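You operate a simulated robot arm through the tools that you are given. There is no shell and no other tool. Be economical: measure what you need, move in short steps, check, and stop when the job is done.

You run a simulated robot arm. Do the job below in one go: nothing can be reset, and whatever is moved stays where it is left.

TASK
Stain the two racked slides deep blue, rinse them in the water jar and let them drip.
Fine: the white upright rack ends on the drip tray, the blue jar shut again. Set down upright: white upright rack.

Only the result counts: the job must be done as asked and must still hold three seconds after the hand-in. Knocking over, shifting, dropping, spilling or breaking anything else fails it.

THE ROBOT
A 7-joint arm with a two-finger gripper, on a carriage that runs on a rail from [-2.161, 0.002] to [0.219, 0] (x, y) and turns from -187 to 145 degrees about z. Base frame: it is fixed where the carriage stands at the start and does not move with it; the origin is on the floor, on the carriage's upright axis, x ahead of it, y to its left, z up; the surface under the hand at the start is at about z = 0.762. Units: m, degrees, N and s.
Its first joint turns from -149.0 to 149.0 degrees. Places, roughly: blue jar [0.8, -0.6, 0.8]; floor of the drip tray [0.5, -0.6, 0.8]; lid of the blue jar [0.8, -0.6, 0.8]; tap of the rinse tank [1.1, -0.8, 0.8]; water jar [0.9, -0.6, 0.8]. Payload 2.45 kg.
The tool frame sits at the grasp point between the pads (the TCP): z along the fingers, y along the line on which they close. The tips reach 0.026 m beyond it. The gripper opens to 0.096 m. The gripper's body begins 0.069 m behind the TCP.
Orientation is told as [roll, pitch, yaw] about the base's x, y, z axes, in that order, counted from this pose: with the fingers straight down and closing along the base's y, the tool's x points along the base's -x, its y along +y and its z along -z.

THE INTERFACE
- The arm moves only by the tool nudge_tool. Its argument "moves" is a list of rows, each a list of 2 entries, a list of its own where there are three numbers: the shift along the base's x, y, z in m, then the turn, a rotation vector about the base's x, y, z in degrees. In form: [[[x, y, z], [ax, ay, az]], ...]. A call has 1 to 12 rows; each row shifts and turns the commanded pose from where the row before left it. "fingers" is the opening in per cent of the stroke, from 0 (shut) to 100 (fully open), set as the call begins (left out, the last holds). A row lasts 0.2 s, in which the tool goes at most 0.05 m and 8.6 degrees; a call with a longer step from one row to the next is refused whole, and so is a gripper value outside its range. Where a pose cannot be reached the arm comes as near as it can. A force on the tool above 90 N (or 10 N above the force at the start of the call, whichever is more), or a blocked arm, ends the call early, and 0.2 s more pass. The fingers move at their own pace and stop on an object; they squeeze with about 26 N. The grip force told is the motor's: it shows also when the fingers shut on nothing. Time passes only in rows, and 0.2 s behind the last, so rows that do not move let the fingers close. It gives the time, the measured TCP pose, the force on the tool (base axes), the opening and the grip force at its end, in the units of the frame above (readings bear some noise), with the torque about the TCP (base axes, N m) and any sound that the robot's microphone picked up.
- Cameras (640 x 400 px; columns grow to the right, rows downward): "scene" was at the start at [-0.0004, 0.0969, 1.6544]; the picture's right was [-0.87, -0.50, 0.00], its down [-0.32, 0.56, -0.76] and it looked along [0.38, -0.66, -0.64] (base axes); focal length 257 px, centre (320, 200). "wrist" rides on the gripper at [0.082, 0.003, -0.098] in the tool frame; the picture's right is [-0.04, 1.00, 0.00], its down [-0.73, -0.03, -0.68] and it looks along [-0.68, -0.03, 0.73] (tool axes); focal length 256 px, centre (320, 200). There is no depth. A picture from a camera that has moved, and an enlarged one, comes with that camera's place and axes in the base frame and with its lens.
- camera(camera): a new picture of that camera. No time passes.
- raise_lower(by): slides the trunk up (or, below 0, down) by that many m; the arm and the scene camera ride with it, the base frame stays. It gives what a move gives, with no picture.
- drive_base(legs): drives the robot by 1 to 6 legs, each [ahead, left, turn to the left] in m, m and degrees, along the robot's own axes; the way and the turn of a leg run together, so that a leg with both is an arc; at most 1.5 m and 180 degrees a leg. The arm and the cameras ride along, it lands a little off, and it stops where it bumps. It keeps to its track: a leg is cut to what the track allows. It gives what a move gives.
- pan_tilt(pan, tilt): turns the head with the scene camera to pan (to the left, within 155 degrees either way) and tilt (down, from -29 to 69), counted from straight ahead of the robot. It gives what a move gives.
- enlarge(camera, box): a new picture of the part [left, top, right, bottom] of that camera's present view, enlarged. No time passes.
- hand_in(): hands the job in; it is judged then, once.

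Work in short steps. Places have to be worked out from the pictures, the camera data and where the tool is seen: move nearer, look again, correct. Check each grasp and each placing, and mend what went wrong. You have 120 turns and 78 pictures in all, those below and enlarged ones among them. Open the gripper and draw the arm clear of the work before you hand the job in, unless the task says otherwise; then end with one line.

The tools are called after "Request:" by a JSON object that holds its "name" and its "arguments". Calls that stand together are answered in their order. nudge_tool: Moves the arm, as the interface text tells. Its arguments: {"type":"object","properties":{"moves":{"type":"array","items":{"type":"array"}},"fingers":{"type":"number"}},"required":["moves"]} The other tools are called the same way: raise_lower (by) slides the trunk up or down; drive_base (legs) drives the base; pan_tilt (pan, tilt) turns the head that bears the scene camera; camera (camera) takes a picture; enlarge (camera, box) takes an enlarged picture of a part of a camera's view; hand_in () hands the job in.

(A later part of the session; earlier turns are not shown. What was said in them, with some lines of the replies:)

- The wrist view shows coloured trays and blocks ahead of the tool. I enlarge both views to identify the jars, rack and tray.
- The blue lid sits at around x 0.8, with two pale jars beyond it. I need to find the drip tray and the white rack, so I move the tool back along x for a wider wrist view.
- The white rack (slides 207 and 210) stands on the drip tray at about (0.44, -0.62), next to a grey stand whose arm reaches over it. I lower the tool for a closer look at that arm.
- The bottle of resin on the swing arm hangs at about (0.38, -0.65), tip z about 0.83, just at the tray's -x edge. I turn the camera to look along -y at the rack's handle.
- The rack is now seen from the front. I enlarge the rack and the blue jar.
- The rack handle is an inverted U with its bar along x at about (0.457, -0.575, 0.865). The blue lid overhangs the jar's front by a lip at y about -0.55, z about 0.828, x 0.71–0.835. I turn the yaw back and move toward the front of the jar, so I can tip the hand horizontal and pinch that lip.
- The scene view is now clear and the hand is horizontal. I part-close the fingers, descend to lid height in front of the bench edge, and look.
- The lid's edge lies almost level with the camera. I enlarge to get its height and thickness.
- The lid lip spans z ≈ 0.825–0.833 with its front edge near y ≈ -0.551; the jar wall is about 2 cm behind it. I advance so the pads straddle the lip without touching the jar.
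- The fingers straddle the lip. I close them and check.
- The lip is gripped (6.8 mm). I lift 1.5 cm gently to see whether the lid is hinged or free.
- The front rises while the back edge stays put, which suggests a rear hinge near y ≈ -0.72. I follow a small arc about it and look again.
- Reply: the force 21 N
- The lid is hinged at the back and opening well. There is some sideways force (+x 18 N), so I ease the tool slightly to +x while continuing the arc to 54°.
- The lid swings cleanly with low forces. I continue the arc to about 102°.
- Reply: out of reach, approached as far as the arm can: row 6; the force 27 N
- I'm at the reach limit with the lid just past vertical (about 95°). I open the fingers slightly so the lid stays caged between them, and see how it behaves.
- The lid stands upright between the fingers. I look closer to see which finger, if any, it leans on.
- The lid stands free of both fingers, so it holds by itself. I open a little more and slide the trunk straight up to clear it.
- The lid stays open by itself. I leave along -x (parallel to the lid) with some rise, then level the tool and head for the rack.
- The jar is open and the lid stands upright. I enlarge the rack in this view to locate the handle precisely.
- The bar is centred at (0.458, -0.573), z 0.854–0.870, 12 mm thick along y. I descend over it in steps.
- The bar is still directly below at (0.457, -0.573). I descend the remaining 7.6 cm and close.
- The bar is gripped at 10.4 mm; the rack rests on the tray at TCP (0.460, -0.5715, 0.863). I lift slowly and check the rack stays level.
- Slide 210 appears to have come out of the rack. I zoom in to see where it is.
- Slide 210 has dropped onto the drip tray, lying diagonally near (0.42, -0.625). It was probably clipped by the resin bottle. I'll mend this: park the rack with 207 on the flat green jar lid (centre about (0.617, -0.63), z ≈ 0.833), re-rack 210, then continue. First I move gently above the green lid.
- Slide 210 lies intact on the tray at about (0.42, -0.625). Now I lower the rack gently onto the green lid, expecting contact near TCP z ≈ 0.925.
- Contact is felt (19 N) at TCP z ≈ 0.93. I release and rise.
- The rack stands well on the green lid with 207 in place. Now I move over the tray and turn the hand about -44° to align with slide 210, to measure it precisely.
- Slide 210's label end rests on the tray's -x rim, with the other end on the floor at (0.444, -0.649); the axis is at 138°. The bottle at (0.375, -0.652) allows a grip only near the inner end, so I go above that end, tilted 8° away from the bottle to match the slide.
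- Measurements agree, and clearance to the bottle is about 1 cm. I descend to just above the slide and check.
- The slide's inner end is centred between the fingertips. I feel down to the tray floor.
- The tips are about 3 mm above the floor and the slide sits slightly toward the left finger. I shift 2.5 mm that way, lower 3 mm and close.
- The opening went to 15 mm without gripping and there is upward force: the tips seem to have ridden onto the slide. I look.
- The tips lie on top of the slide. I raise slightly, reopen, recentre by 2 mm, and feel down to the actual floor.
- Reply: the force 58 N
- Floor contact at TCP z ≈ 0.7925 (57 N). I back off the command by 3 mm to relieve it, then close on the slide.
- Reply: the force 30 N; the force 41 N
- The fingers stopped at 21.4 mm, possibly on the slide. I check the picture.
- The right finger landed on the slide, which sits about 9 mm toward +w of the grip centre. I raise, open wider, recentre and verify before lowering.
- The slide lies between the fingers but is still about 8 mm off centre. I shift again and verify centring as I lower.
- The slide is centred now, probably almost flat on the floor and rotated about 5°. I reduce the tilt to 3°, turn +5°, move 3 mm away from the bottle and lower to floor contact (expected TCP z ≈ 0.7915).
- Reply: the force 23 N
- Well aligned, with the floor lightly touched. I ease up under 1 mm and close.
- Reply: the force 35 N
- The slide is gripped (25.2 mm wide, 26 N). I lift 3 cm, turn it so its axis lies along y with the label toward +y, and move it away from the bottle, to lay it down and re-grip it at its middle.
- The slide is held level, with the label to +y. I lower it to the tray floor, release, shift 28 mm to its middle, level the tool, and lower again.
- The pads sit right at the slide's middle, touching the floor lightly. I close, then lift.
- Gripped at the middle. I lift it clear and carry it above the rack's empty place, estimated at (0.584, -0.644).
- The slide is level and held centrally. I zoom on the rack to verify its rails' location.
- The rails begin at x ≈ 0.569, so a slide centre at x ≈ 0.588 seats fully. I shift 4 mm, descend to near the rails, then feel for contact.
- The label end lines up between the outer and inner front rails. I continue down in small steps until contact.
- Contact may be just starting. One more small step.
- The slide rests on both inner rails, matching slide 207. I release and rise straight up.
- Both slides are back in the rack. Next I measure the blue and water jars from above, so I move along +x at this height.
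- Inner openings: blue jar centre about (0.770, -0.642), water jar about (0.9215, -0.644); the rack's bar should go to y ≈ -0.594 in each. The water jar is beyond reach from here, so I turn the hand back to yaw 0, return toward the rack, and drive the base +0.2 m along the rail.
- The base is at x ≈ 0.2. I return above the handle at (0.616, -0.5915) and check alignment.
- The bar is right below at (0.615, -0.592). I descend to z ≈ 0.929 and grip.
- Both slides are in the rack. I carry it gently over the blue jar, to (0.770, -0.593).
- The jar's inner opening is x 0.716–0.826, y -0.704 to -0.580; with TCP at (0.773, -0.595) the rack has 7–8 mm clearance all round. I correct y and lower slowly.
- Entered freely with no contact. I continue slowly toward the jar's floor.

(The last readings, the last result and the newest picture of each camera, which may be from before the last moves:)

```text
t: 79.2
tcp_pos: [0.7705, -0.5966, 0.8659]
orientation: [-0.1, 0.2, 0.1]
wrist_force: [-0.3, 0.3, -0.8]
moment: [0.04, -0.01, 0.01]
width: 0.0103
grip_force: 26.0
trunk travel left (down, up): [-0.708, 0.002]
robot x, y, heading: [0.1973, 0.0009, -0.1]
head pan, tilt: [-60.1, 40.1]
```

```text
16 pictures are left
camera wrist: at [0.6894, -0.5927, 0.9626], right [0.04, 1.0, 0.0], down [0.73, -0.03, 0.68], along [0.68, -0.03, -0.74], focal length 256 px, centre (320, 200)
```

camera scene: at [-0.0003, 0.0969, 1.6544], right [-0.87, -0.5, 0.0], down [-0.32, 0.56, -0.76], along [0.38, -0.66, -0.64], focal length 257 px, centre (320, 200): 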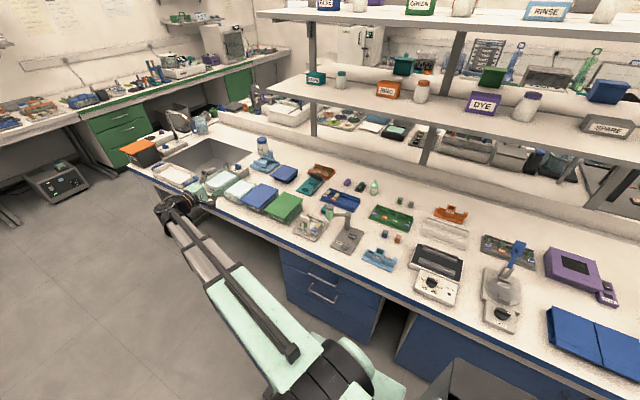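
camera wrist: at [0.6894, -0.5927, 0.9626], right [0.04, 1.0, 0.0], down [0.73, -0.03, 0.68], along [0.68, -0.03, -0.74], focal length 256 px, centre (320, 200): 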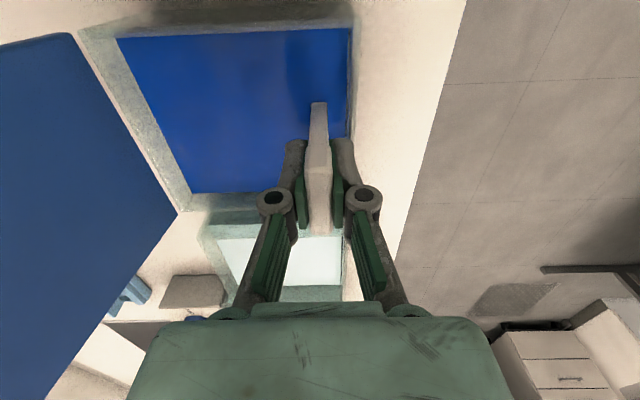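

The slides are fully submerged. I hold still so they take a deep stain.

Request:
{"name": "nudge_tool", "arguments": {"moves": [[[0, 0, 0], [0, 0, 0]], [[0, 0, 0], [0, 0, 0]], [[0, 0, 0], [0, 0, 0]], [[0, 0, 0], [0, 0, 0]], [[0, 0, 0], [0, 0, 0]], [[0, 0, 0], [0, 0, 0]], [[0, 0, 0], [0, 0, 0]], [[0, 0, 0], [0, 0, 0]], [[0, 0, 0], [0, 0, 0]], [[0, 0, 0], [0, 0, 0]], [[0, 0, 0], [0, 0, 0]], [[0, 0, 0], [0, 0, 0]]]}}

Request:
{"name": "nudge_tool", "arguments": {"moves": [[[0, 0, 0], [0, 0, 0]], [[0, 0, 0], [0, 0, 0]], [[0, 0, 0], [0, 0, 0]], [[0, 0, 0], [0, 0, 0]], [[0, 0, 0], [0, 0, 0]], [[0, 0, 0], [0, 0, 0]], [[0, 0, 0], [0, 0, 0]], [[0, 0, 0], [0, 0, 0]], [[0, 0, 0], [0, 0, 0]], [[0, 0, 0], [0, 0, 0]], [[0, 0, 0], [0, 0, 0]], [[0, 0, 0], [0, 0, 0]]]}}

Request:
{"name": "nudge_tool", "arguments": {"moves": [[[0, 0, 0], [0, 0, 0]], [[0, 0, 0], [0, 0, 0]], [[0, 0, 0], [0, 0, 0]], [[0, 0, 0], [0, 0, 0]], [[0, 0, 0], [0, 0, 0]], [[0, 0, 0], [0, 0, 0]], [[0, 0, 0], [0, 0, 0]], [[0, 0, 0], [0, 0, 0]], [[0, 0, 0], [0, 0, 0]], [[0, 0, 0], [0, 0, 0]], [[0, 0, 0], [0, 0, 0]], [[0, 0, 0], [0, 0, 0]]]}}

Request:
{"name": "nudge_tool", "arguments": {"moves": [[[0, 0, 0], [0, 0, 0]], [[0, 0, 0], [0, 0, 0]], [[0, 0, 0], [0, 0, 0]], [[0, 0, 0], [0, 0, 0]], [[0, 0, 0], [0, 0, 0]], [[0, 0, 0], [0, 0, 0]], [[0, 0, 0], [0, 0, 0]], [[0, 0, 0], [0, 0, 0]], [[0, 0, 0], [0, 0, 0]], [[0, 0, 0], [0, 0, 0]], [[0, 0, 0], [0, 0, 0]], [[0, 0, 0], [0, 0, 0]]]}}

```text
t: 81.8
tcp_pos: [0.7708, -0.5966, 0.8662]
orientation: [0.0, 0.1, 0.0]
wrist_force: [-0.1, 1.1, -1.4]
moment: [0.02, -0.02, -0.02]
width: 0.01
grip_force: 25.9
trunk travel left (down, up): [-0.708, 0.002]
robot x, y, heading: [0.197, 0.0006, 0.2]
head pan, tilt: [-60.1, 40.1]
```

```text
t: 84.4
tcp_pos: [0.7723, -0.5964, 0.8655]
orientation: [0.0, 0.1, 0.0]
wrist_force: [0.1, 0.4, -1.0]
moment: [0.05, 0.02, 0.0]
width: 0.0101
grip_force: 25.5
trunk travel left (down, up): [-0.708, 0.002]
robot x, y, heading: [0.1987, -0.0027, -0.1]
head pan, tilt: [-60.1, 40.1]
```

```text
t: 87.0
tcp_pos: [0.7716, -0.5962, 0.8664]
orientation: [0.1, 0.1, 0.0]
wrist_force: [0.1, 0.1, -1.4]
moment: [0.04, 0.03, 0.0]
width: 0.0101
grip_force: 25.9
trunk travel left (down, up): [-0.708, 0.002]
robot x, y, heading: [0.2003, 0.001, -0.1]
head pan, tilt: [-60.1, 40.1]
```

```text
t: 89.6
tcp_pos: [0.7714, -0.5956, 0.8673]
orientation: [0.0, 0.1, 0.0]
wrist_force: [-0.6, -0.1, -1.4]
moment: [0.06, 0.0, 0.0]
width: 0.0102
grip_force: 25.9
trunk travel left (down, up): [-0.708, 0.002]
robot x, y, heading: [0.1942, 0.002, -0.1]
head pan, tilt: [-60.1, 40.1]
```

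About 11 s immersed. I lift slowly, straight up, above the jar (letting it drip there) and check the colour.

Request:
{"name": "nudge_tool", "arguments": {"moves": [[[0, 0, 0.01], [0, 0, 0]], [[0, 0, 0.012], [0, 0, 0]], [[0, 0, 0.015], [0, 0, 0]], [[0, 0, 0.02], [0, 0, 0]], [[0, 0, 0.025], [0, 0, 0]], [[0, 0, 0.025], [0, 0, 0]], [[0, 0, 0.015], [0, 0, 0]], [[0, 0, 0.005], [0, 0, 0]], [[0, 0, 0], [0, 0, 0]]]}}

Request:
{"name": "enlarge", "arguments": {"camera": "wrist", "box": [130, 0, 390, 162]}}

```text
t: 91.6
tcp_pos: [0.7737, -0.5966, 0.9926]
orientation: [0.1, 0.2, 0.0]
wrist_force: [0.2, 1.0, -1.6]
moment: [0.01, 0.0, 0.0]
width: 0.0099
grip_force: 25.9
trunk travel left (down, up): [-0.708, 0.002]
robot x, y, heading: [0.1975, 0.0002, 0.2]
head pan, tilt: [-60.1, 40.1]
```

```text
2.46 times, centred on (260, 81) of wrist
camera zoom: at [0.6909, -0.5922, 1.0885], right [0.04, 1.0, 0.0], down [0.73, -0.03, 0.68], along [0.68, -0.03, -0.74], focal length 630 px, centre (468, 493)
```

zoom: 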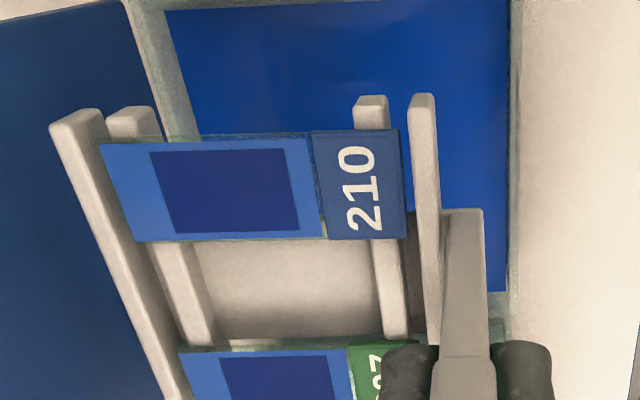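

The specimens are a deep blue. I let it drip over the blue jar for about 5 s before carrying it across.

Request:
{"name": "nudge_tool", "arguments": {"moves": [[[0, 0, 0], [0, 0, 0]], [[0, 0, 0], [0, 0, 0]], [[0, 0, 0], [0, 0, 0]], [[0, 0, 0], [0, 0, 0]], [[0, 0, 0], [0, 0, 0]], [[0, 0, 0], [0, 0, 0]], [[0, 0, 0], [0, 0, 0]], [[0, 0, 0], [0, 0, 0]], [[0, 0, 0], [0, 0, 0]], [[0, 0, 0], [0, 0, 0]], [[0, 0, 0], [0, 0, 0]], [[0, 0, 0], [0, 0, 0]]]}}

Request:
{"name": "nudge_tool", "arguments": {"moves": [[[0, 0, 0], [0, 0, 0]], [[0, 0, 0], [0, 0, 0]], [[0, 0, 0], [0, 0, 0]], [[0, 0, 0], [0, 0, 0]], [[0, 0, 0], [0, 0, 0]], [[0, 0, 0], [0, 0, 0]], [[0, 0, 0], [0, 0, 0]], [[0, 0, 0], [0, 0, 0]], [[0, 0, 0], [0, 0, 0]], [[0, 0, 0], [0, 0, 0]], [[0, 0, 0], [0, 0, 0]], [[0, 0, 0], [0, 0, 0]]]}}

Request:
{"name": "nudge_tool", "arguments": {"moves": [[[0.01, 0.001, 0], [0, 0, 0]], [[0.018, 0, 0], [0, 0, 0]], [[0.025, 0, 0], [0, 0, 0]], [[0.025, 0, 0], [0, 0, 0]], [[0.025, 0, 0], [0, 0, 0]], [[0.025, 0, 0], [0, 0, 0]], [[0.015, 0, 0], [0, 0, 0]], [[0.007, 0, 0], [0, 0, 0]], [[0, 0, 0], [0, 0, 0]]]}}

Request:
{"name": "camera", "arguments": {"camera": "wrist"}}

```text
t: 94.2
tcp_pos: [0.772, -0.5961, 0.9923]
orientation: [0.1, 0.1, 0.2]
wrist_force: [0.2, -0.6, -0.6]
moment: [0.03, 0.03, 0.02]
width: 0.0103
grip_force: 25.7
trunk travel left (down, up): [-0.708, 0.002]
robot x, y, heading: [0.196, -0.0029, 0.0]
head pan, tilt: [-60.1, 40.1]
```

```text
t: 96.8
tcp_pos: [0.7731, -0.5951, 0.9919]
orientation: [0.0, 0.1, 0.2]
wrist_force: [-0.2, -0.4, -1.4]
moment: [0.04, 0.02, 0.02]
width: 0.0101
grip_force: 25.8
trunk travel left (down, up): [-0.708, 0.002]
robot x, y, heading: [0.1996, 0.0002, 0.1]
head pan, tilt: [-60.1, 40.1]
```

```text
t: 98.8
tcp_pos: [0.9226, -0.5952, 0.9955]
orientation: [0.0, 0.2, 0.1]
wrist_force: [-0.2, 0.2, -0.9]
moment: [0.04, -0.03, 0.01]
width: 0.0103
grip_force: 26.3
trunk travel left (down, up): [-0.708, 0.002]
robot x, y, heading: [0.1958, -0.0035, -0.1]
head pan, tilt: [-60.1, 40.1]
```

```text
14 pictures are left
camera wrist: at [0.8406, -0.5916, 1.0913], right [0.04, 1.0, 0.0], down [0.73, -0.03, 0.68], along [0.68, -0.03, -0.74], focal length 256 px, centre (320, 200)
```

wrist: 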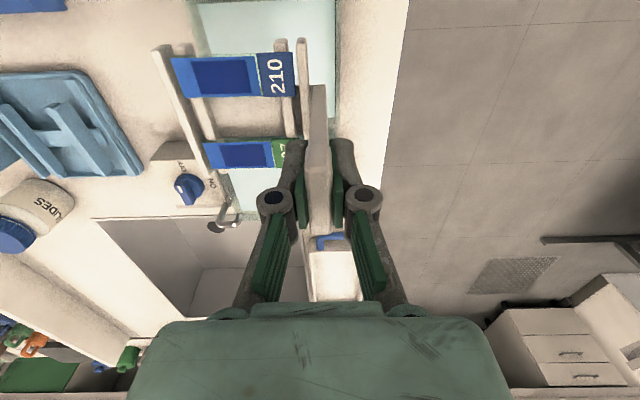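

Water jar alignment agrees (inner x 0.865–0.978, y -0.704 to -0.582). I lower slowly into the water.

Request:
{"name": "nudge_tool", "arguments": {"moves": [[[0, 0, -0.012], [0, 0, 0]], [[0, 0, -0.025], [0, 0, 0]], [[0, 0, -0.025], [0, 0, 0]], [[0, 0, -0.015], [0, 0, 0]], [[0, 0, -0.012], [0, 0, 0]], [[0, 0, -0.012], [0, 0, 0]], [[0, 0, -0.012], [0, 0, 0]], [[0, 0, 0], [0, 0, 0]]]}}

Request:
{"name": "nudge_tool", "arguments": {"moves": [[[0, 0, -0.006], [0, 0, 0]], [[0, 0, -0.005], [0, 0, 0]], [[0, 0, -0.004], [0, 0, 0]], [[0, 0, 0], [0, 0, 0]]]}}

```text
t: 100.6
tcp_pos: [0.9225, -0.5944, 0.8806]
orientation: [-0.1, 0.1, 0.1]
wrist_force: [-0.1, -0.6, -0.7]
moment: [0.06, 0.02, -0.01]
width: 0.0102
grip_force: 26.2
trunk travel left (down, up): [-0.708, 0.002]
robot x, y, heading: [0.1963, -0.003, -0.1]
head pan, tilt: [-60.1, 40.1]
```

```text
t: 101.6
tcp_pos: [0.9217, -0.5964, 0.8657]
orientation: [0.0, 0.0, 0.1]
wrist_force: [-0.2, -0.8, -0.2]
moment: [0.05, -0.02, 0.02]
width: 0.0102
grip_force: 25.8
trunk travel left (down, up): [-0.708, 0.002]
robot x, y, heading: [0.1927, -0.0024, 0.3]
head pan, tilt: [-60.1, 40.1]
```

Submerged. I hold for about 5 s to rinse, then lift and look.

Request:
{"name": "nudge_tool", "arguments": {"moves": [[[0, 0, 0], [0, 0, 0]], [[0, 0, 0], [0, 0, 0]], [[0, 0, 0], [0, 0, 0]], [[0, 0, 0], [0, 0, 0]], [[0, 0, 0], [0, 0, 0]], [[0, 0, 0], [0, 0, 0]], [[0, 0, 0], [0, 0, 0]], [[0, 0, 0], [0, 0, 0]], [[0, 0, 0], [0, 0, 0]], [[0, 0, 0], [0, 0, 0]], [[0, 0, 0], [0, 0, 0]], [[0, 0, 0], [0, 0, 0]]]}}

Request:
{"name": "nudge_tool", "arguments": {"moves": [[[0, 0, 0], [0, 0, 0]], [[0, 0, 0], [0, 0, 0]], [[0, 0, 0], [0, 0, 0]], [[0, 0, 0], [0, 0, 0]], [[0, 0, 0], [0, 0, 0]], [[0, 0, 0], [0, 0, 0]], [[0, 0, 0], [0, 0, 0]], [[0, 0, 0], [0, 0, 0]], [[0, 0, 0], [0, 0, 0]], [[0, 0, 0], [0, 0, 0]]]}}

Request:
{"name": "nudge_tool", "arguments": {"moves": [[[0, 0, 0.01], [0, 0, 0]], [[0, 0, 0.012], [0, 0, 0]], [[0, 0, 0.015], [0, 0, 0]], [[0, 0, 0.02], [0, 0, 0]], [[0, 0, 0.025], [0, 0, 0]], [[0, 0, 0.03], [0, 0, 0]], [[0, 0, 0.02], [0, 0, 0]], [[0, 0, 0.01], [0, 0, 0]], [[0, 0, 0], [0, 0, 0]], [[0, 0, 0], [0, 0, 0]], [[0, 0, 0], [0, 0, 0]], [[0, 0, 0], [0, 0, 0]]]}}

Request:
{"name": "enlarge", "arguments": {"camera": "wrist", "box": [130, 0, 390, 162]}}

```text
t: 104.2
tcp_pos: [0.9226, -0.596, 0.866]
orientation: [-0.1, 0.1, 0.1]
wrist_force: [0.3, -1.1, -1.2]
moment: [0.02, 0.04, -0.04]
width: 0.0102
grip_force: 26.0
trunk travel left (down, up): [-0.708, 0.002]
robot x, y, heading: [0.1952, 0.0007, -0.2]
head pan, tilt: [-60.1, 40.1]
```

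```text
t: 106.4
tcp_pos: [0.9208, -0.5957, 0.8676]
orientation: [0.0, 0.1, 0.1]
wrist_force: [-0.5, -0.1, -0.7]
moment: [0.05, -0.03, 0.01]
width: 0.01
grip_force: 26.3
trunk travel left (down, up): [-0.708, 0.002]
robot x, y, heading: [0.1962, -0.0001, 0.1]
head pan, tilt: [-60.1, 40.1]
```

```text
t: 109.0
tcp_pos: [0.9237, -0.5959, 1.0067]
orientation: [0.0, 0.2, 0.1]
wrist_force: [0.0, -0.3, -0.6]
moment: [0.04, -0.01, 0.02]
width: 0.0102
grip_force: 25.9
trunk travel left (down, up): [-0.708, 0.002]
robot x, y, heading: [0.1958, -0.0014, -0.0]
head pan, tilt: [-60.1, 40.1]
```

```text
2.46 times, centred on (260, 81) of wrist
camera zoom: at [0.842, -0.5927, 1.1029], right [0.04, 1.0, 0.0], down [0.73, -0.03, 0.68], along [0.68, -0.03, -0.74], focal length 630 px, centre (468, 493)
```

zoom: 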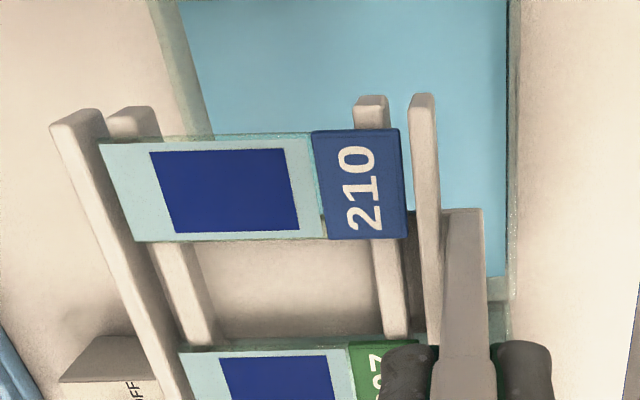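

Rinsed well: glass clear, specimens deep blue. I let it drip about 5 s over the water jar, then carry it back toward the tray, aiming for x = 0.475 to stay clear of the resin bottle.

Request:
{"name": "nudge_tool", "arguments": {"moves": [[[0, 0, 0], [0, 0, 0]], [[0, 0, 0], [0, 0, 0]], [[0, 0, 0], [0, 0, 0]], [[0, 0, 0], [0, 0, 0]], [[0, 0, 0], [0, 0, 0]], [[0, 0, 0], [0, 0, 0]], [[0, 0, 0], [0, 0, 0]], [[0, 0, 0], [0, 0, 0]], [[0, 0, 0], [0, 0, 0]], [[0, 0, 0], [0, 0, 0]], [[0, 0, 0], [0, 0, 0]], [[0, 0, 0], [0, 0, 0]]]}}

Request:
{"name": "nudge_tool", "arguments": {"moves": [[[0, 0, 0], [0, 0, 0]], [[0, 0, 0], [0, 0, 0]], [[0, 0, 0], [0, 0, 0]], [[0, 0, 0], [0, 0, 0]], [[0, 0, 0], [0, 0, 0]], [[0, 0, 0], [0, 0, 0]], [[0, 0, 0], [0, 0, 0]], [[0, 0, 0], [0, 0, 0]], [[0, 0, 0], [0, 0, 0]], [[0, 0, 0], [0, 0, 0]], [[0, 0, 0], [0, 0, 0]], [[0, 0, 0], [0, 0, 0]]]}}

Request:
{"name": "nudge_tool", "arguments": {"moves": [[[-0.008, 0.002, 0], [0, 0, 0]], [[-0.016, 0.003, 0], [0, 0, 0]], [[-0.024, 0.004, 0], [0, 0, 0]], [[-0.028, 0.004, 0], [0, 0, 0]], [[-0.03, 0.004, 0], [0, 0, 0]], [[-0.03, 0.002, 0], [0, 0, 0]], [[-0.03, 0.002, 0], [0, 0, 0]], [[-0.03, 0.002, 0], [0, 0, 0]], [[-0.03, 0, 0], [0, 0, 0]], [[-0.03, 0, 0], [0, 0, 0]], [[-0.03, 0, 0], [0, 0, 0]], [[-0.03, 0, 0], [0, 0, 0]]]}}

Request:
{"name": "nudge_tool", "arguments": {"moves": [[[-0.016, 0, 0], [0, 0, 0]], [[-0.026, 0, 0], [0, 0, 0]], [[-0.028, 0, 0], [0, 0, 0]], [[-0.026, 0, 0], [0, 0, 0]], [[-0.02, 0, 0], [0, 0, 0]], [[-0.012, 0, 0], [0, 0, 0]], [[-0.005, 0, 0], [0, 0, 0]], [[0, 0, 0], [0, 0, 0]]]}}

Request:
{"name": "camera", "arguments": {"camera": "wrist"}}

```text
t: 111.6
tcp_pos: [0.9245, -0.5966, 1.0057]
orientation: [0.1, 0.1, 0.1]
wrist_force: [0.0, 0.0, -1.2]
moment: [0.06, -0.01, -0.03]
width: 0.0103
grip_force: 25.6
trunk travel left (down, up): [-0.708, 0.002]
robot x, y, heading: [0.1966, -0.0005, -0.2]
head pan, tilt: [-60.1, 40.1]
```

```text
t: 114.2
tcp_pos: [0.9245, -0.5958, 1.0063]
orientation: [0.0, 0.2, 0.2]
wrist_force: [0.6, 0.0, -0.7]
moment: [0.03, 0.02, 0.02]
width: 0.01
grip_force: 25.8
trunk travel left (down, up): [-0.708, 0.002]
robot x, y, heading: [0.1972, 0.0011, 0.2]
head pan, tilt: [-60.1, 40.1]
```

```text
t: 116.8
tcp_pos: [0.6047, -0.5748, 1.0103]
orientation: [0.0, 0.1, 0.0]
wrist_force: [0.3, 0.2, -1.3]
moment: [0.02, -0.01, -0.04]
width: 0.0101
grip_force: 25.9
trunk travel left (down, up): [-0.708, 0.002]
robot x, y, heading: [0.1961, 0.0012, -0.1]
head pan, tilt: [-60.1, 40.1]
```

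```text
t: 118.6
tcp_pos: [0.4716, -0.5731, 1.006]
orientation: [0.0, 0.1, 0.1]
wrist_force: [1.0, -0.1, -1.1]
moment: [0.04, -0.02, 0.0]
width: 0.0101
grip_force: 26.0
trunk travel left (down, up): [-0.708, 0.002]
robot x, y, heading: [0.1972, -0.0015, -0.1]
head pan, tilt: [-60.1, 40.1]
```

```text
12 pictures are left
camera wrist: at [0.3893, -0.5699, 1.1031], right [0.04, 1.0, 0.0], down [0.73, -0.03, 0.68], along [0.68, -0.03, -0.74], focal length 256 px, centre (320, 200)
```

wrist: 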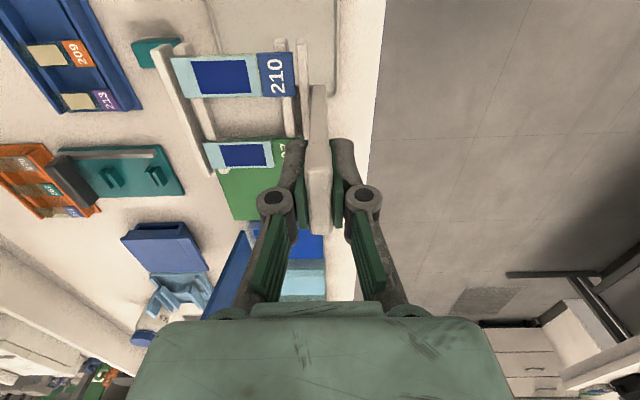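

Both slides are in place. I lower at x ≈ 0.477 past the bottle's level, then shift to x ≈ 0.462 beneath it.

Request:
{"name": "nudge_tool", "arguments": {"moves": [[[0.005, 0.001, -0.01], [0, 0, 0]], [[0, 0, -0.025], [0, 0, 0]], [[0, 0, -0.025], [0, 0, 0]], [[0, 0, -0.025], [0, 0, 0]], [[0, 0, -0.018], [0, 0, 0]], [[0, 0, -0.006], [0, 0, 0]], [[0, 0, 0], [0, 0, 0]]]}}

Request:
{"name": "nudge_tool", "arguments": {"moves": [[[-0.004, 0, 0], [0, 0, 0]], [[-0.006, 0, 0], [0, 0, 0]], [[-0.004, 0, 0], [0, 0, 0]], [[0, 0, 0], [0, 0, 0]]]}}

Request:
{"name": "camera", "arguments": {"camera": "wrist"}}

```text
t: 120.2
tcp_pos: [0.4789, -0.5711, 0.8996]
orientation: [0.0, 0.1, 0.1]
wrist_force: [0.1, -0.5, -0.8]
moment: [0.06, -0.02, 0.0]
width: 0.01
grip_force: 26.3
trunk travel left (down, up): [-0.708, 0.002]
robot x, y, heading: [0.1946, 0.0008, -0.1]
head pan, tilt: [-60.1, 40.1]
```

```text
t: 121.2
tcp_pos: [0.4652, -0.5716, 0.898]
orientation: [0.0, 0.1, 0.1]
wrist_force: [0.5, -0.5, -1.9]
moment: [0.06, 0.01, -0.01]
width: 0.01
grip_force: 26.1
trunk travel left (down, up): [-0.708, 0.002]
robot x, y, heading: [0.197, 0.0018, -0.0]
head pan, tilt: [-60.1, 40.1]
```

```text
11 pictures are left
camera wrist: at [0.3822, -0.5686, 0.9953], right [0.04, 1.0, 0.0], down [0.73, -0.03, 0.68], along [0.68, -0.03, -0.74], focal length 256 px, centre (320, 200)
```

wrist: 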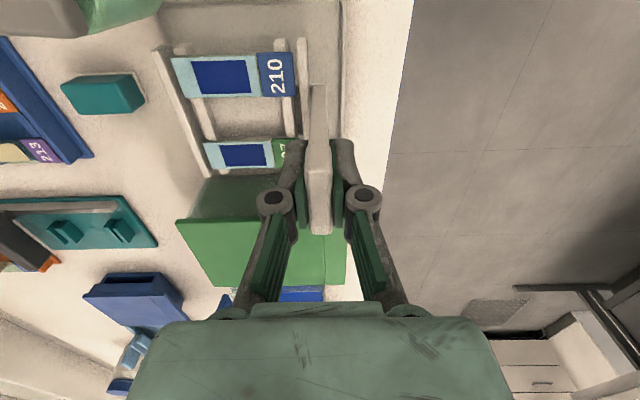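

Clear of the bottle with both slides seated. I shift 3 mm more and lower onto the tray (contact expected at z ≈ 0.863).

Request:
{"name": "nudge_tool", "arguments": {"moves": [[[-0.003, 0, -0.008], [0, 0, 0]], [[0, 0, -0.01], [0, 0, 0]], [[0, 0, -0.008], [0, 0, 0]], [[0, 0, -0.005], [0, 0, 0]], [[0, 0, -0.002], [0, 0, 0]], [[0, 0, 0], [0, 0, 0]]]}}

```text
t: 122.6
tcp_pos: [0.462, -0.5715, 0.8658]
orientation: [0.0, 0.1, 0.1]
wrist_force: [-0.4, 0.4, -1.1]
moment: [0.02, 0.01, 0.01]
width: 0.0099
grip_force: 26.3
trunk travel left (down, up): [-0.708, 0.002]
robot x, y, heading: [0.1975, 0.0037, -0.1]
head pan, tilt: [-60.1, 40.1]
```

No contact yet; a few more small steps.

Request:
{"name": "nudge_tool", "arguments": {"moves": [[[0, 0, -0.0015], [0, 0, 0]], [[0, 0, -0.0015], [0, 0, 0]], [[0, 0, 0], [0, 0, 0]]]}}

Request:
{"name": "nudge_tool", "arguments": {"moves": [[[0, 0, -0.001], [0, 0, 0]], [[0, 0, 0], [0, 0, 0]]]}}

```text
t: 123.4
tcp_pos: [0.4617, -0.5727, 0.8625]
orientation: [0.0, 0.1, 0.2]
wrist_force: [1.1, -0.1, -1.9]
moment: [0.06, 0.04, 0.0]
width: 0.0101
grip_force: 26.2
trunk travel left (down, up): [-0.708, 0.002]
robot x, y, heading: [0.198, -0.0004, 0.0]
head pan, tilt: [-60.1, 40.1]
```

```text
t: 124.0
tcp_pos: [0.4617, -0.5725, 0.8625]
orientation: [0.0, 0.1, 0.2]
wrist_force: [0.0, -0.9, 0.0]
moment: [-0.01, 0.02, -0.01]
width: 0.0105
grip_force: 25.5
trunk travel left (down, up): [-0.708, 0.002]
robot x, y, heading: [0.1976, 0.0007, -0.2]
head pan, tilt: [-60.1, 40.1]
```

Request:
{"name": "nudge_tool", "arguments": {"moves": [[[0, 0, -0.001], [0, 0, 0]], [[0, 0, -0.001], [0, 0, 0]], [[0, 0, 0], [0, 0, 0]]]}}

```text
t: 124.8
tcp_pos: [0.4626, -0.5712, 0.8615]
orientation: [0.0, 0.1, 0.2]
wrist_force: [-1.1, -0.3, -0.6]
moment: [0.05, -0.01, 0.03]
width: 0.01
grip_force: 25.8
trunk travel left (down, up): [-0.708, 0.002]
robot x, y, heading: [0.2001, -0.0016, 0.1]
head pan, tilt: [-60.1, 40.1]
```

Still no clear contact. I continue in 1 mm steps.

Request:
{"name": "nudge_tool", "arguments": {"moves": [[[0, 0, -0.001], [0, 0, 0]], [[0, 0, -0.001], [0, 0, 0]], [[0, 0, -0.001], [0, 0, 0]], [[0, 0, 0], [0, 0, 0]]]}}

```text
t: 125.8
tcp_pos: [0.4632, -0.5717, 0.8581]
orientation: [0.0, 0.0, 0.1]
wrist_force: [3.9, 3.3, 21.1]
moment: [0.01, 0.0, -0.03]
width: 0.01
grip_force: 25.3
trunk travel left (down, up): [-0.708, 0.002]
robot x, y, heading: [0.195, 0.004, -0.1]
head pan, tilt: [-60.1, 40.1]
```

Firm contact (21 N), so the rack stands on the tray floor. I ease up 1 mm, open the fingers modestly, and rise straight up.

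Request:
{"name": "nudge_tool", "arguments": {"moves": [[[0, 0, 0.001], [0, 0, 0]], [[0, 0, 0], [0, 0, 0]]]}}

Request:
{"name": "nudge_tool", "arguments": {"moves": [[[0, 0, 0], [0, 0, 0]], [[0, 0, 0], [0, 0, 0]], [[0, 0, 0.015], [0, 0, 0]], [[0, 0, 0.03], [0, 0, 0]], [[0, 0, 0.04], [0, 0, 0]], [[0, 0, 0.04], [0, 0, 0]], [[0, 0, 0.03], [0, 0, 0]]], "fingers": 38}}

Request:
{"name": "camera", "arguments": {"camera": "wrist"}}

```text
t: 126.4
tcp_pos: [0.4623, -0.5711, 0.8577]
orientation: [-0.1, 0.1, 0.0]
wrist_force: [5.3, 2.1, 20.7]
moment: [-0.01, -0.24, -0.01]
width: 0.0099
grip_force: 25.9
trunk travel left (down, up): [-0.708, 0.002]
robot x, y, heading: [0.2007, 0.0018, 0.1]
head pan, tilt: [-60.1, 40.1]
```

```text
t: 128.0
tcp_pos: [0.4596, -0.5694, 1.0149]
orientation: [0.1, 0.2, 0.2]
wrist_force: [-0.1, -0.8, 0.5]
moment: [0.03, -0.02, 0.0]
width: 0.0366
grip_force: 0.0
trunk travel left (down, up): [-0.708, 0.002]
robot x, y, heading: [0.1966, 0.0007, 0.1]
head pan, tilt: [-60.1, 40.1]
```

```text
10 pictures are left
camera wrist: at [0.3787, -0.5659, 1.1105], right [0.04, 1.0, 0.0], down [0.73, -0.03, 0.68], along [0.68, -0.03, -0.74], focal length 256 px, centre (320, 200)
```

wrist: 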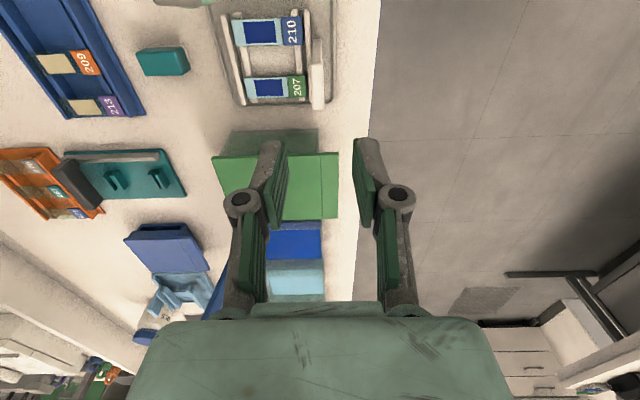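

The rack stands on the tray with both stained slides. Now I close the blue jar: I rise and move above the open lid's top edge near (0.768, -0.735), tilting 12° as when I released it.

Request:
{"name": "nudge_tool", "arguments": {"moves": [[[0, 0, 0.035], [0, 0, 0]], [[0, 0, 0.035], [0, 0, 0]], [[0.03, -0.015, 0], [0, 0, 0]], [[0.04, -0.02, 0], [0, 0, 0]], [[0.04, -0.02, 0], [0, 0, 0]], [[0.04, -0.022, 0], [3, 0, 0]], [[0.04, -0.022, 0], [3, 0, 0]], [[0.04, -0.022, 0], [3, 0, 0]], [[0.04, -0.022, 0], [3, 0, 0]], [[0.038, -0.023, 0], [0, 0, 0]], [[0, 0, 0], [0, 0, 0]]], "fingers": 50}}

Request:
{"name": "camera", "arguments": {"camera": "wrist"}}

```text
t: 130.4
tcp_pos: [0.7677, -0.7386, 1.0845]
orientation: [12.1, 0.1, 0.1]
wrist_force: [-0.1, 0.6, 0.3]
moment: [-0.01, 0.03, -0.04]
width: 0.0478
grip_force: 0.0
trunk travel left (down, up): [-0.708, 0.002]
robot x, y, heading: [0.1958, 0.0024, 0.2]
head pan, tilt: [-60.1, 40.1]
```

```text
9 pictures are left
camera wrist: at [0.6858, -0.7566, 1.1791], right [0.04, 0.98, 0.21], down [0.73, -0.17, 0.66], along [0.68, 0.13, -0.72], focal length 256 px, centre (320, 200)
```

wrist: 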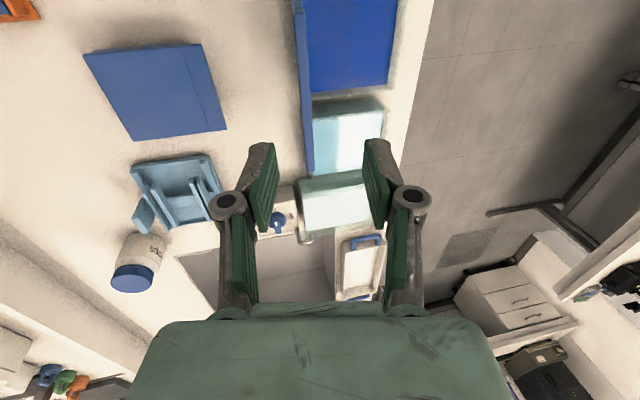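

The lid's top edge is at about y ≈ -0.732, z ≈ 0.997, near vertical. I set the tilt to 5°, centre on it and descend to straddle it.

Request:
{"name": "nudge_tool", "arguments": {"moves": [[[0, 0.002, 0], [-7, 0, 0]], [[0, 0.0015, -0.03], [0, 0, 0]], [[0, 0, -0.03], [0, 0, 0]], [[0, 0, -0.02], [0, 0, 0]], [[0, 0, 0], [0, 0, 0]]]}}

Request:
{"name": "camera", "arguments": {"camera": "wrist"}}

```text
t: 131.6
tcp_pos: [0.7706, -0.7339, 1.0037]
orientation: [5.0, 0.1, 0.1]
wrist_force: [0.4, -0.1, 0.2]
moment: [0.0, -0.01, -0.02]
width: 0.048
grip_force: 0.0
trunk travel left (down, up): [-0.708, 0.002]
robot x, y, heading: [0.1996, -0.0011, -0.2]
head pan, tilt: [-60.1, 40.1]
```

```text
8 pictures are left
camera wrist: at [0.6872, -0.7397, 1.1], right [0.04, 1.0, 0.09], down [0.73, -0.09, 0.67], along [0.68, 0.04, -0.73], focal length 256 px, centre (320, 200)
```

wrist: 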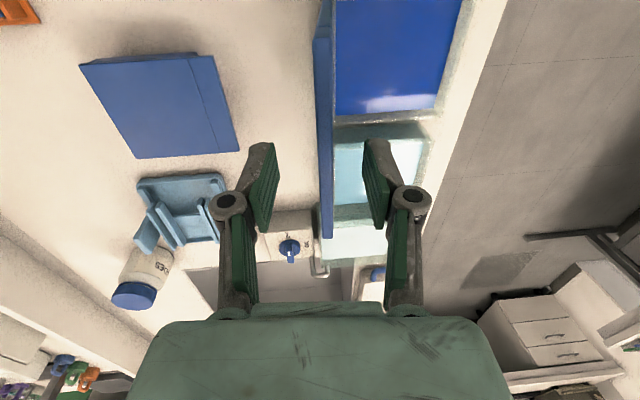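

The lid is centred between the fingers. I grip it.

Request:
{"name": "nudge_tool", "arguments": {"moves": [[[0, 0, 0], [0, 0, 0]], [[0, 0, 0], [0, 0, 0]], [[0, 0, 0], [0, 0, 0]]], "fingers": 0}}

```text
t: 132.4
tcp_pos: [0.7695, -0.7337, 1.0052]
orientation: [5.1, 0.0, 0.1]
wrist_force: [0.0, 1.4, 1.4]
moment: [0.29, -0.05, -0.14]
width: 0.007
grip_force: 35.4
trunk travel left (down, up): [-0.708, 0.002]
robot x, y, heading: [0.2003, -0.0007, 0.2]
head pan, tilt: [-60.1, 40.1]
```

Gripped at 7 mm. I swing it along the reverse arc to 55°.

Request:
{"name": "nudge_tool", "arguments": {"moves": [[[0, 0.0248, 0.0005], [-8, 0, 0]], [[0, 0.0247, -0.0031], [-8, 0, 0]], [[0, 0.024, -0.0064], [-8, 0, 0]], [[0, 0.0228, -0.0097], [-8, 0, 0]], [[0, 0.0213, -0.0128], [-8, 0, 0]], [[0, 0, 0], [0, 0, 0]]]}}

```text
t: 133.8
tcp_pos: [0.7688, -0.6136, 0.9732]
orientation: [-35.1, 0.0, 0.1]
wrist_force: [-1.5, 13.9, 16.9]
moment: [0.21, -0.41, 0.17]
width: 0.0069
grip_force: 35.2
trunk travel left (down, up): [-0.708, 0.002]
robot x, y, heading: [0.2002, 0.0012, -0.2]
head pan, tilt: [-60.1, 40.1]
```

A mild outward radial force suggests the tool is about 2 mm too close to the hinge. I correct for that and continue to 15°.

Request:
{"name": "nudge_tool", "arguments": {"moves": [[[0, 0.0203, -0.0141], [-8, 0, 0]], [[0, 0.0169, -0.0182], [-8, 0, 0]], [[0, 0.0143, -0.0203], [-8, 0, 0]], [[0, 0.0113, -0.0222], [-8, 0, 0]], [[0, 0.008, -0.0234], [-8, 0, 0]], [[0, 0, 0], [0, 0, 0]]]}}

```text
t: 135.2
tcp_pos: [0.7689, -0.5442, 0.8733]
orientation: [-75.1, 0.1, 0.1]
wrist_force: [11.5, 14.3, 3.1]
moment: [-0.03, -0.24, 0.2]
width: 0.0068
grip_force: 34.8
trunk travel left (down, up): [-0.708, 0.002]
robot x, y, heading: [0.1966, -0.0047, -0.0]
head pan, tilt: [-60.1, 40.1]
```

Nearly closed. I swing the last 15° down to the closed height (z ≈ 0.830).

Request:
{"name": "nudge_tool", "arguments": {"moves": [[[0.001, 0.0055, -0.0244], [-8, 0, 0]], [[0.001, 0.0015, -0.012], [-4, 0, 0]], [[0, 0.0005, -0.006], [-2, 0, 0]], [[0, 0, -0.003], [-1, 0, 0]], [[0, 0, 0], [0, 0, 0]]]}}

Request:
{"name": "camera", "arguments": {"camera": "wrist"}}

```text
t: 136.4
tcp_pos: [0.7697, -0.5383, 0.8294]
orientation: [-90.2, 0.1, -0.2]
wrist_force: [5.2, -3.9, 14.2]
moment: [-0.36, -0.09, -0.42]
width: 0.0064
grip_force: 34.8
trunk travel left (down, up): [-0.708, 0.002]
robot x, y, heading: [0.1983, -0.0015, 0.2]
head pan, tilt: [-60.1, 40.1]
```

```text
7 pictures are left
camera wrist: at [0.6883, -0.4396, 0.824], right [0.04, 0.0, -1.0], down [0.74, 0.68, 0.03], along [0.68, -0.74, 0.03], focal length 256 px, centre (320, 200)
```

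wrist: 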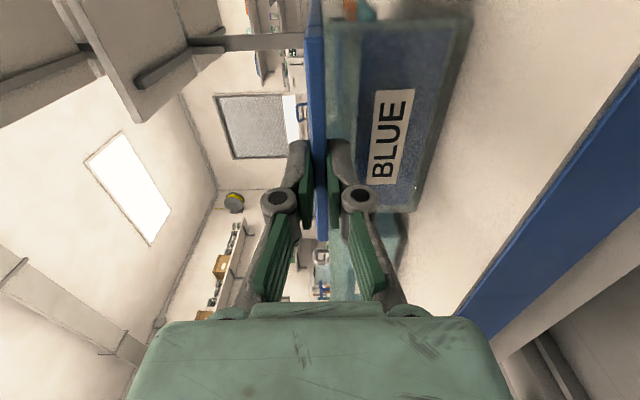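

The lid lies flush on the jar. I open the fingers and back out along +y.

Request:
{"name": "nudge_tool", "arguments": {"moves": [[[0, 0, 0], [0, 0, 0]], [[0, 0, 0], [0, 0, 0]], [[0, 0.02, 0], [0, 0, 0]], [[0, 0.04, 0], [0, 0, 0]], [[0, 0.04, 0], [0, 0, 0]], [[0, 0.02, 0.03], [0, 0, 0]], [[0, 0, 0.04], [0, 0, 0]], [[0, 0, 0.045], [0, 0, 0]], [[0, 0, 0.045], [0, 0, 0]], [[0, 0, 0.045], [0, 0, 0]]], "fingers": 45}}

Request:
{"name": "enlarge", "arguments": {"camera": "scene", "box": [190, 150, 430, 300]}}

```text
t: 138.6
tcp_pos: [0.7722, -0.4178, 1.0327]
orientation: [-89.8, 0.1, -0.1]
wrist_force: [-0.2, 0.0, -0.5]
moment: [-0.01, 0.0, -0.01]
width: 0.0433
grip_force: 0.1
trunk travel left (down, up): [-0.708, 0.002]
robot x, y, heading: [0.1953, 0.0009, 0.1]
head pan, tilt: [-60.1, 40.1]
```

```text
2.67 times, centred on (310, 225) of scene
camera zoom: at [0.1965, 0.0968, 1.7123], right [-0.87, -0.5, 0.0], down [-0.32, 0.56, -0.76], along [0.38, -0.66, -0.64], focal length 686 px, centre (347, 133)
```

zoom: 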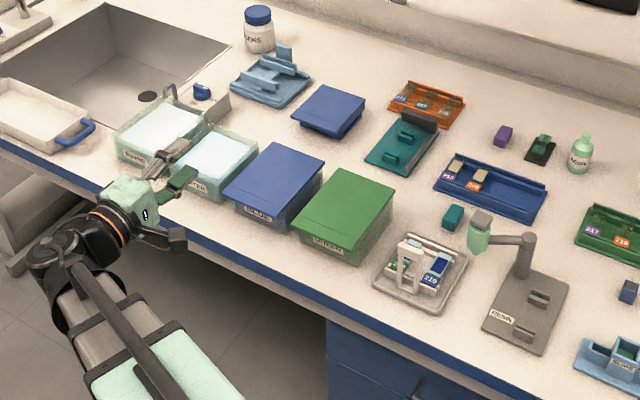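

Blue jar is shut. I check the rack on the tray closely before handing in.

Request:
{"name": "enlarge", "arguments": {"camera": "scene", "box": [310, 215, 406, 275]}}

Request:
{"name": "enlarge", "arguments": {"camera": "scene", "box": [260, 190, 356, 250]}}

```text
6.67 times, centred on (358, 245) of scene
camera zoom: at [0.1965, 0.0968, 1.7123], right [-0.87, -0.5, 0.0], down [-0.32, 0.56, -0.76], along [0.38, -0.66, -0.64], focal length 1715 px, centre (67, -100)
```

zoom: 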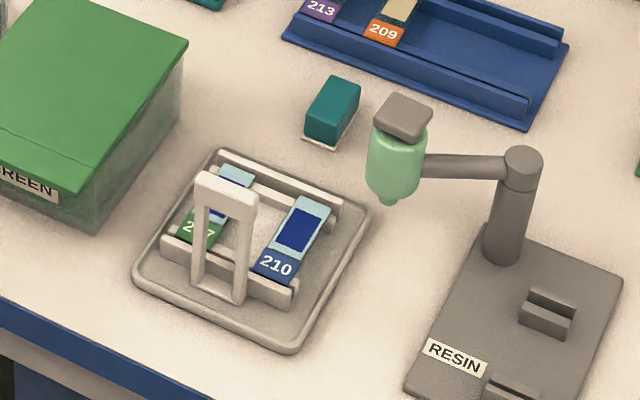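

```text
6.67 times, centred on (308, 220) of scene
camera zoom: at [0.1965, 0.0968, 1.7123], right [-0.87, -0.5, 0.0], down [-0.32, 0.56, -0.76], along [0.38, -0.66, -0.64], focal length 1715 px, centre (400, 67)
```

zoom: 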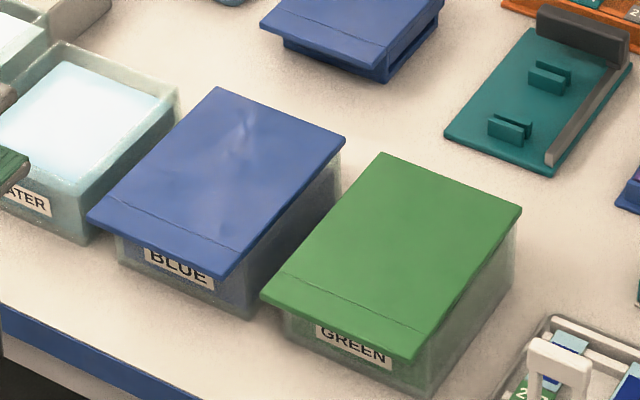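

The rack stands upright and flat on the drip tray with both deep-blue slides. The blue lid is flush, the gripper is open, and the arm is clear of the work. I hand in.

Request:
{"name": "hand_in", "arguments": {}}

```text
The job is handed in.
```

The job is handed in: slides 207 and 210 are stained deep blue, rinsed in the water jar and dripping in the white rack, which stands upright on the drip tray with the blue jar shut. On the first lift slide 210 fell out onto the drip tray, probably clipped by the resin bottle, and it looked intact when I put it back in the rack before staining.
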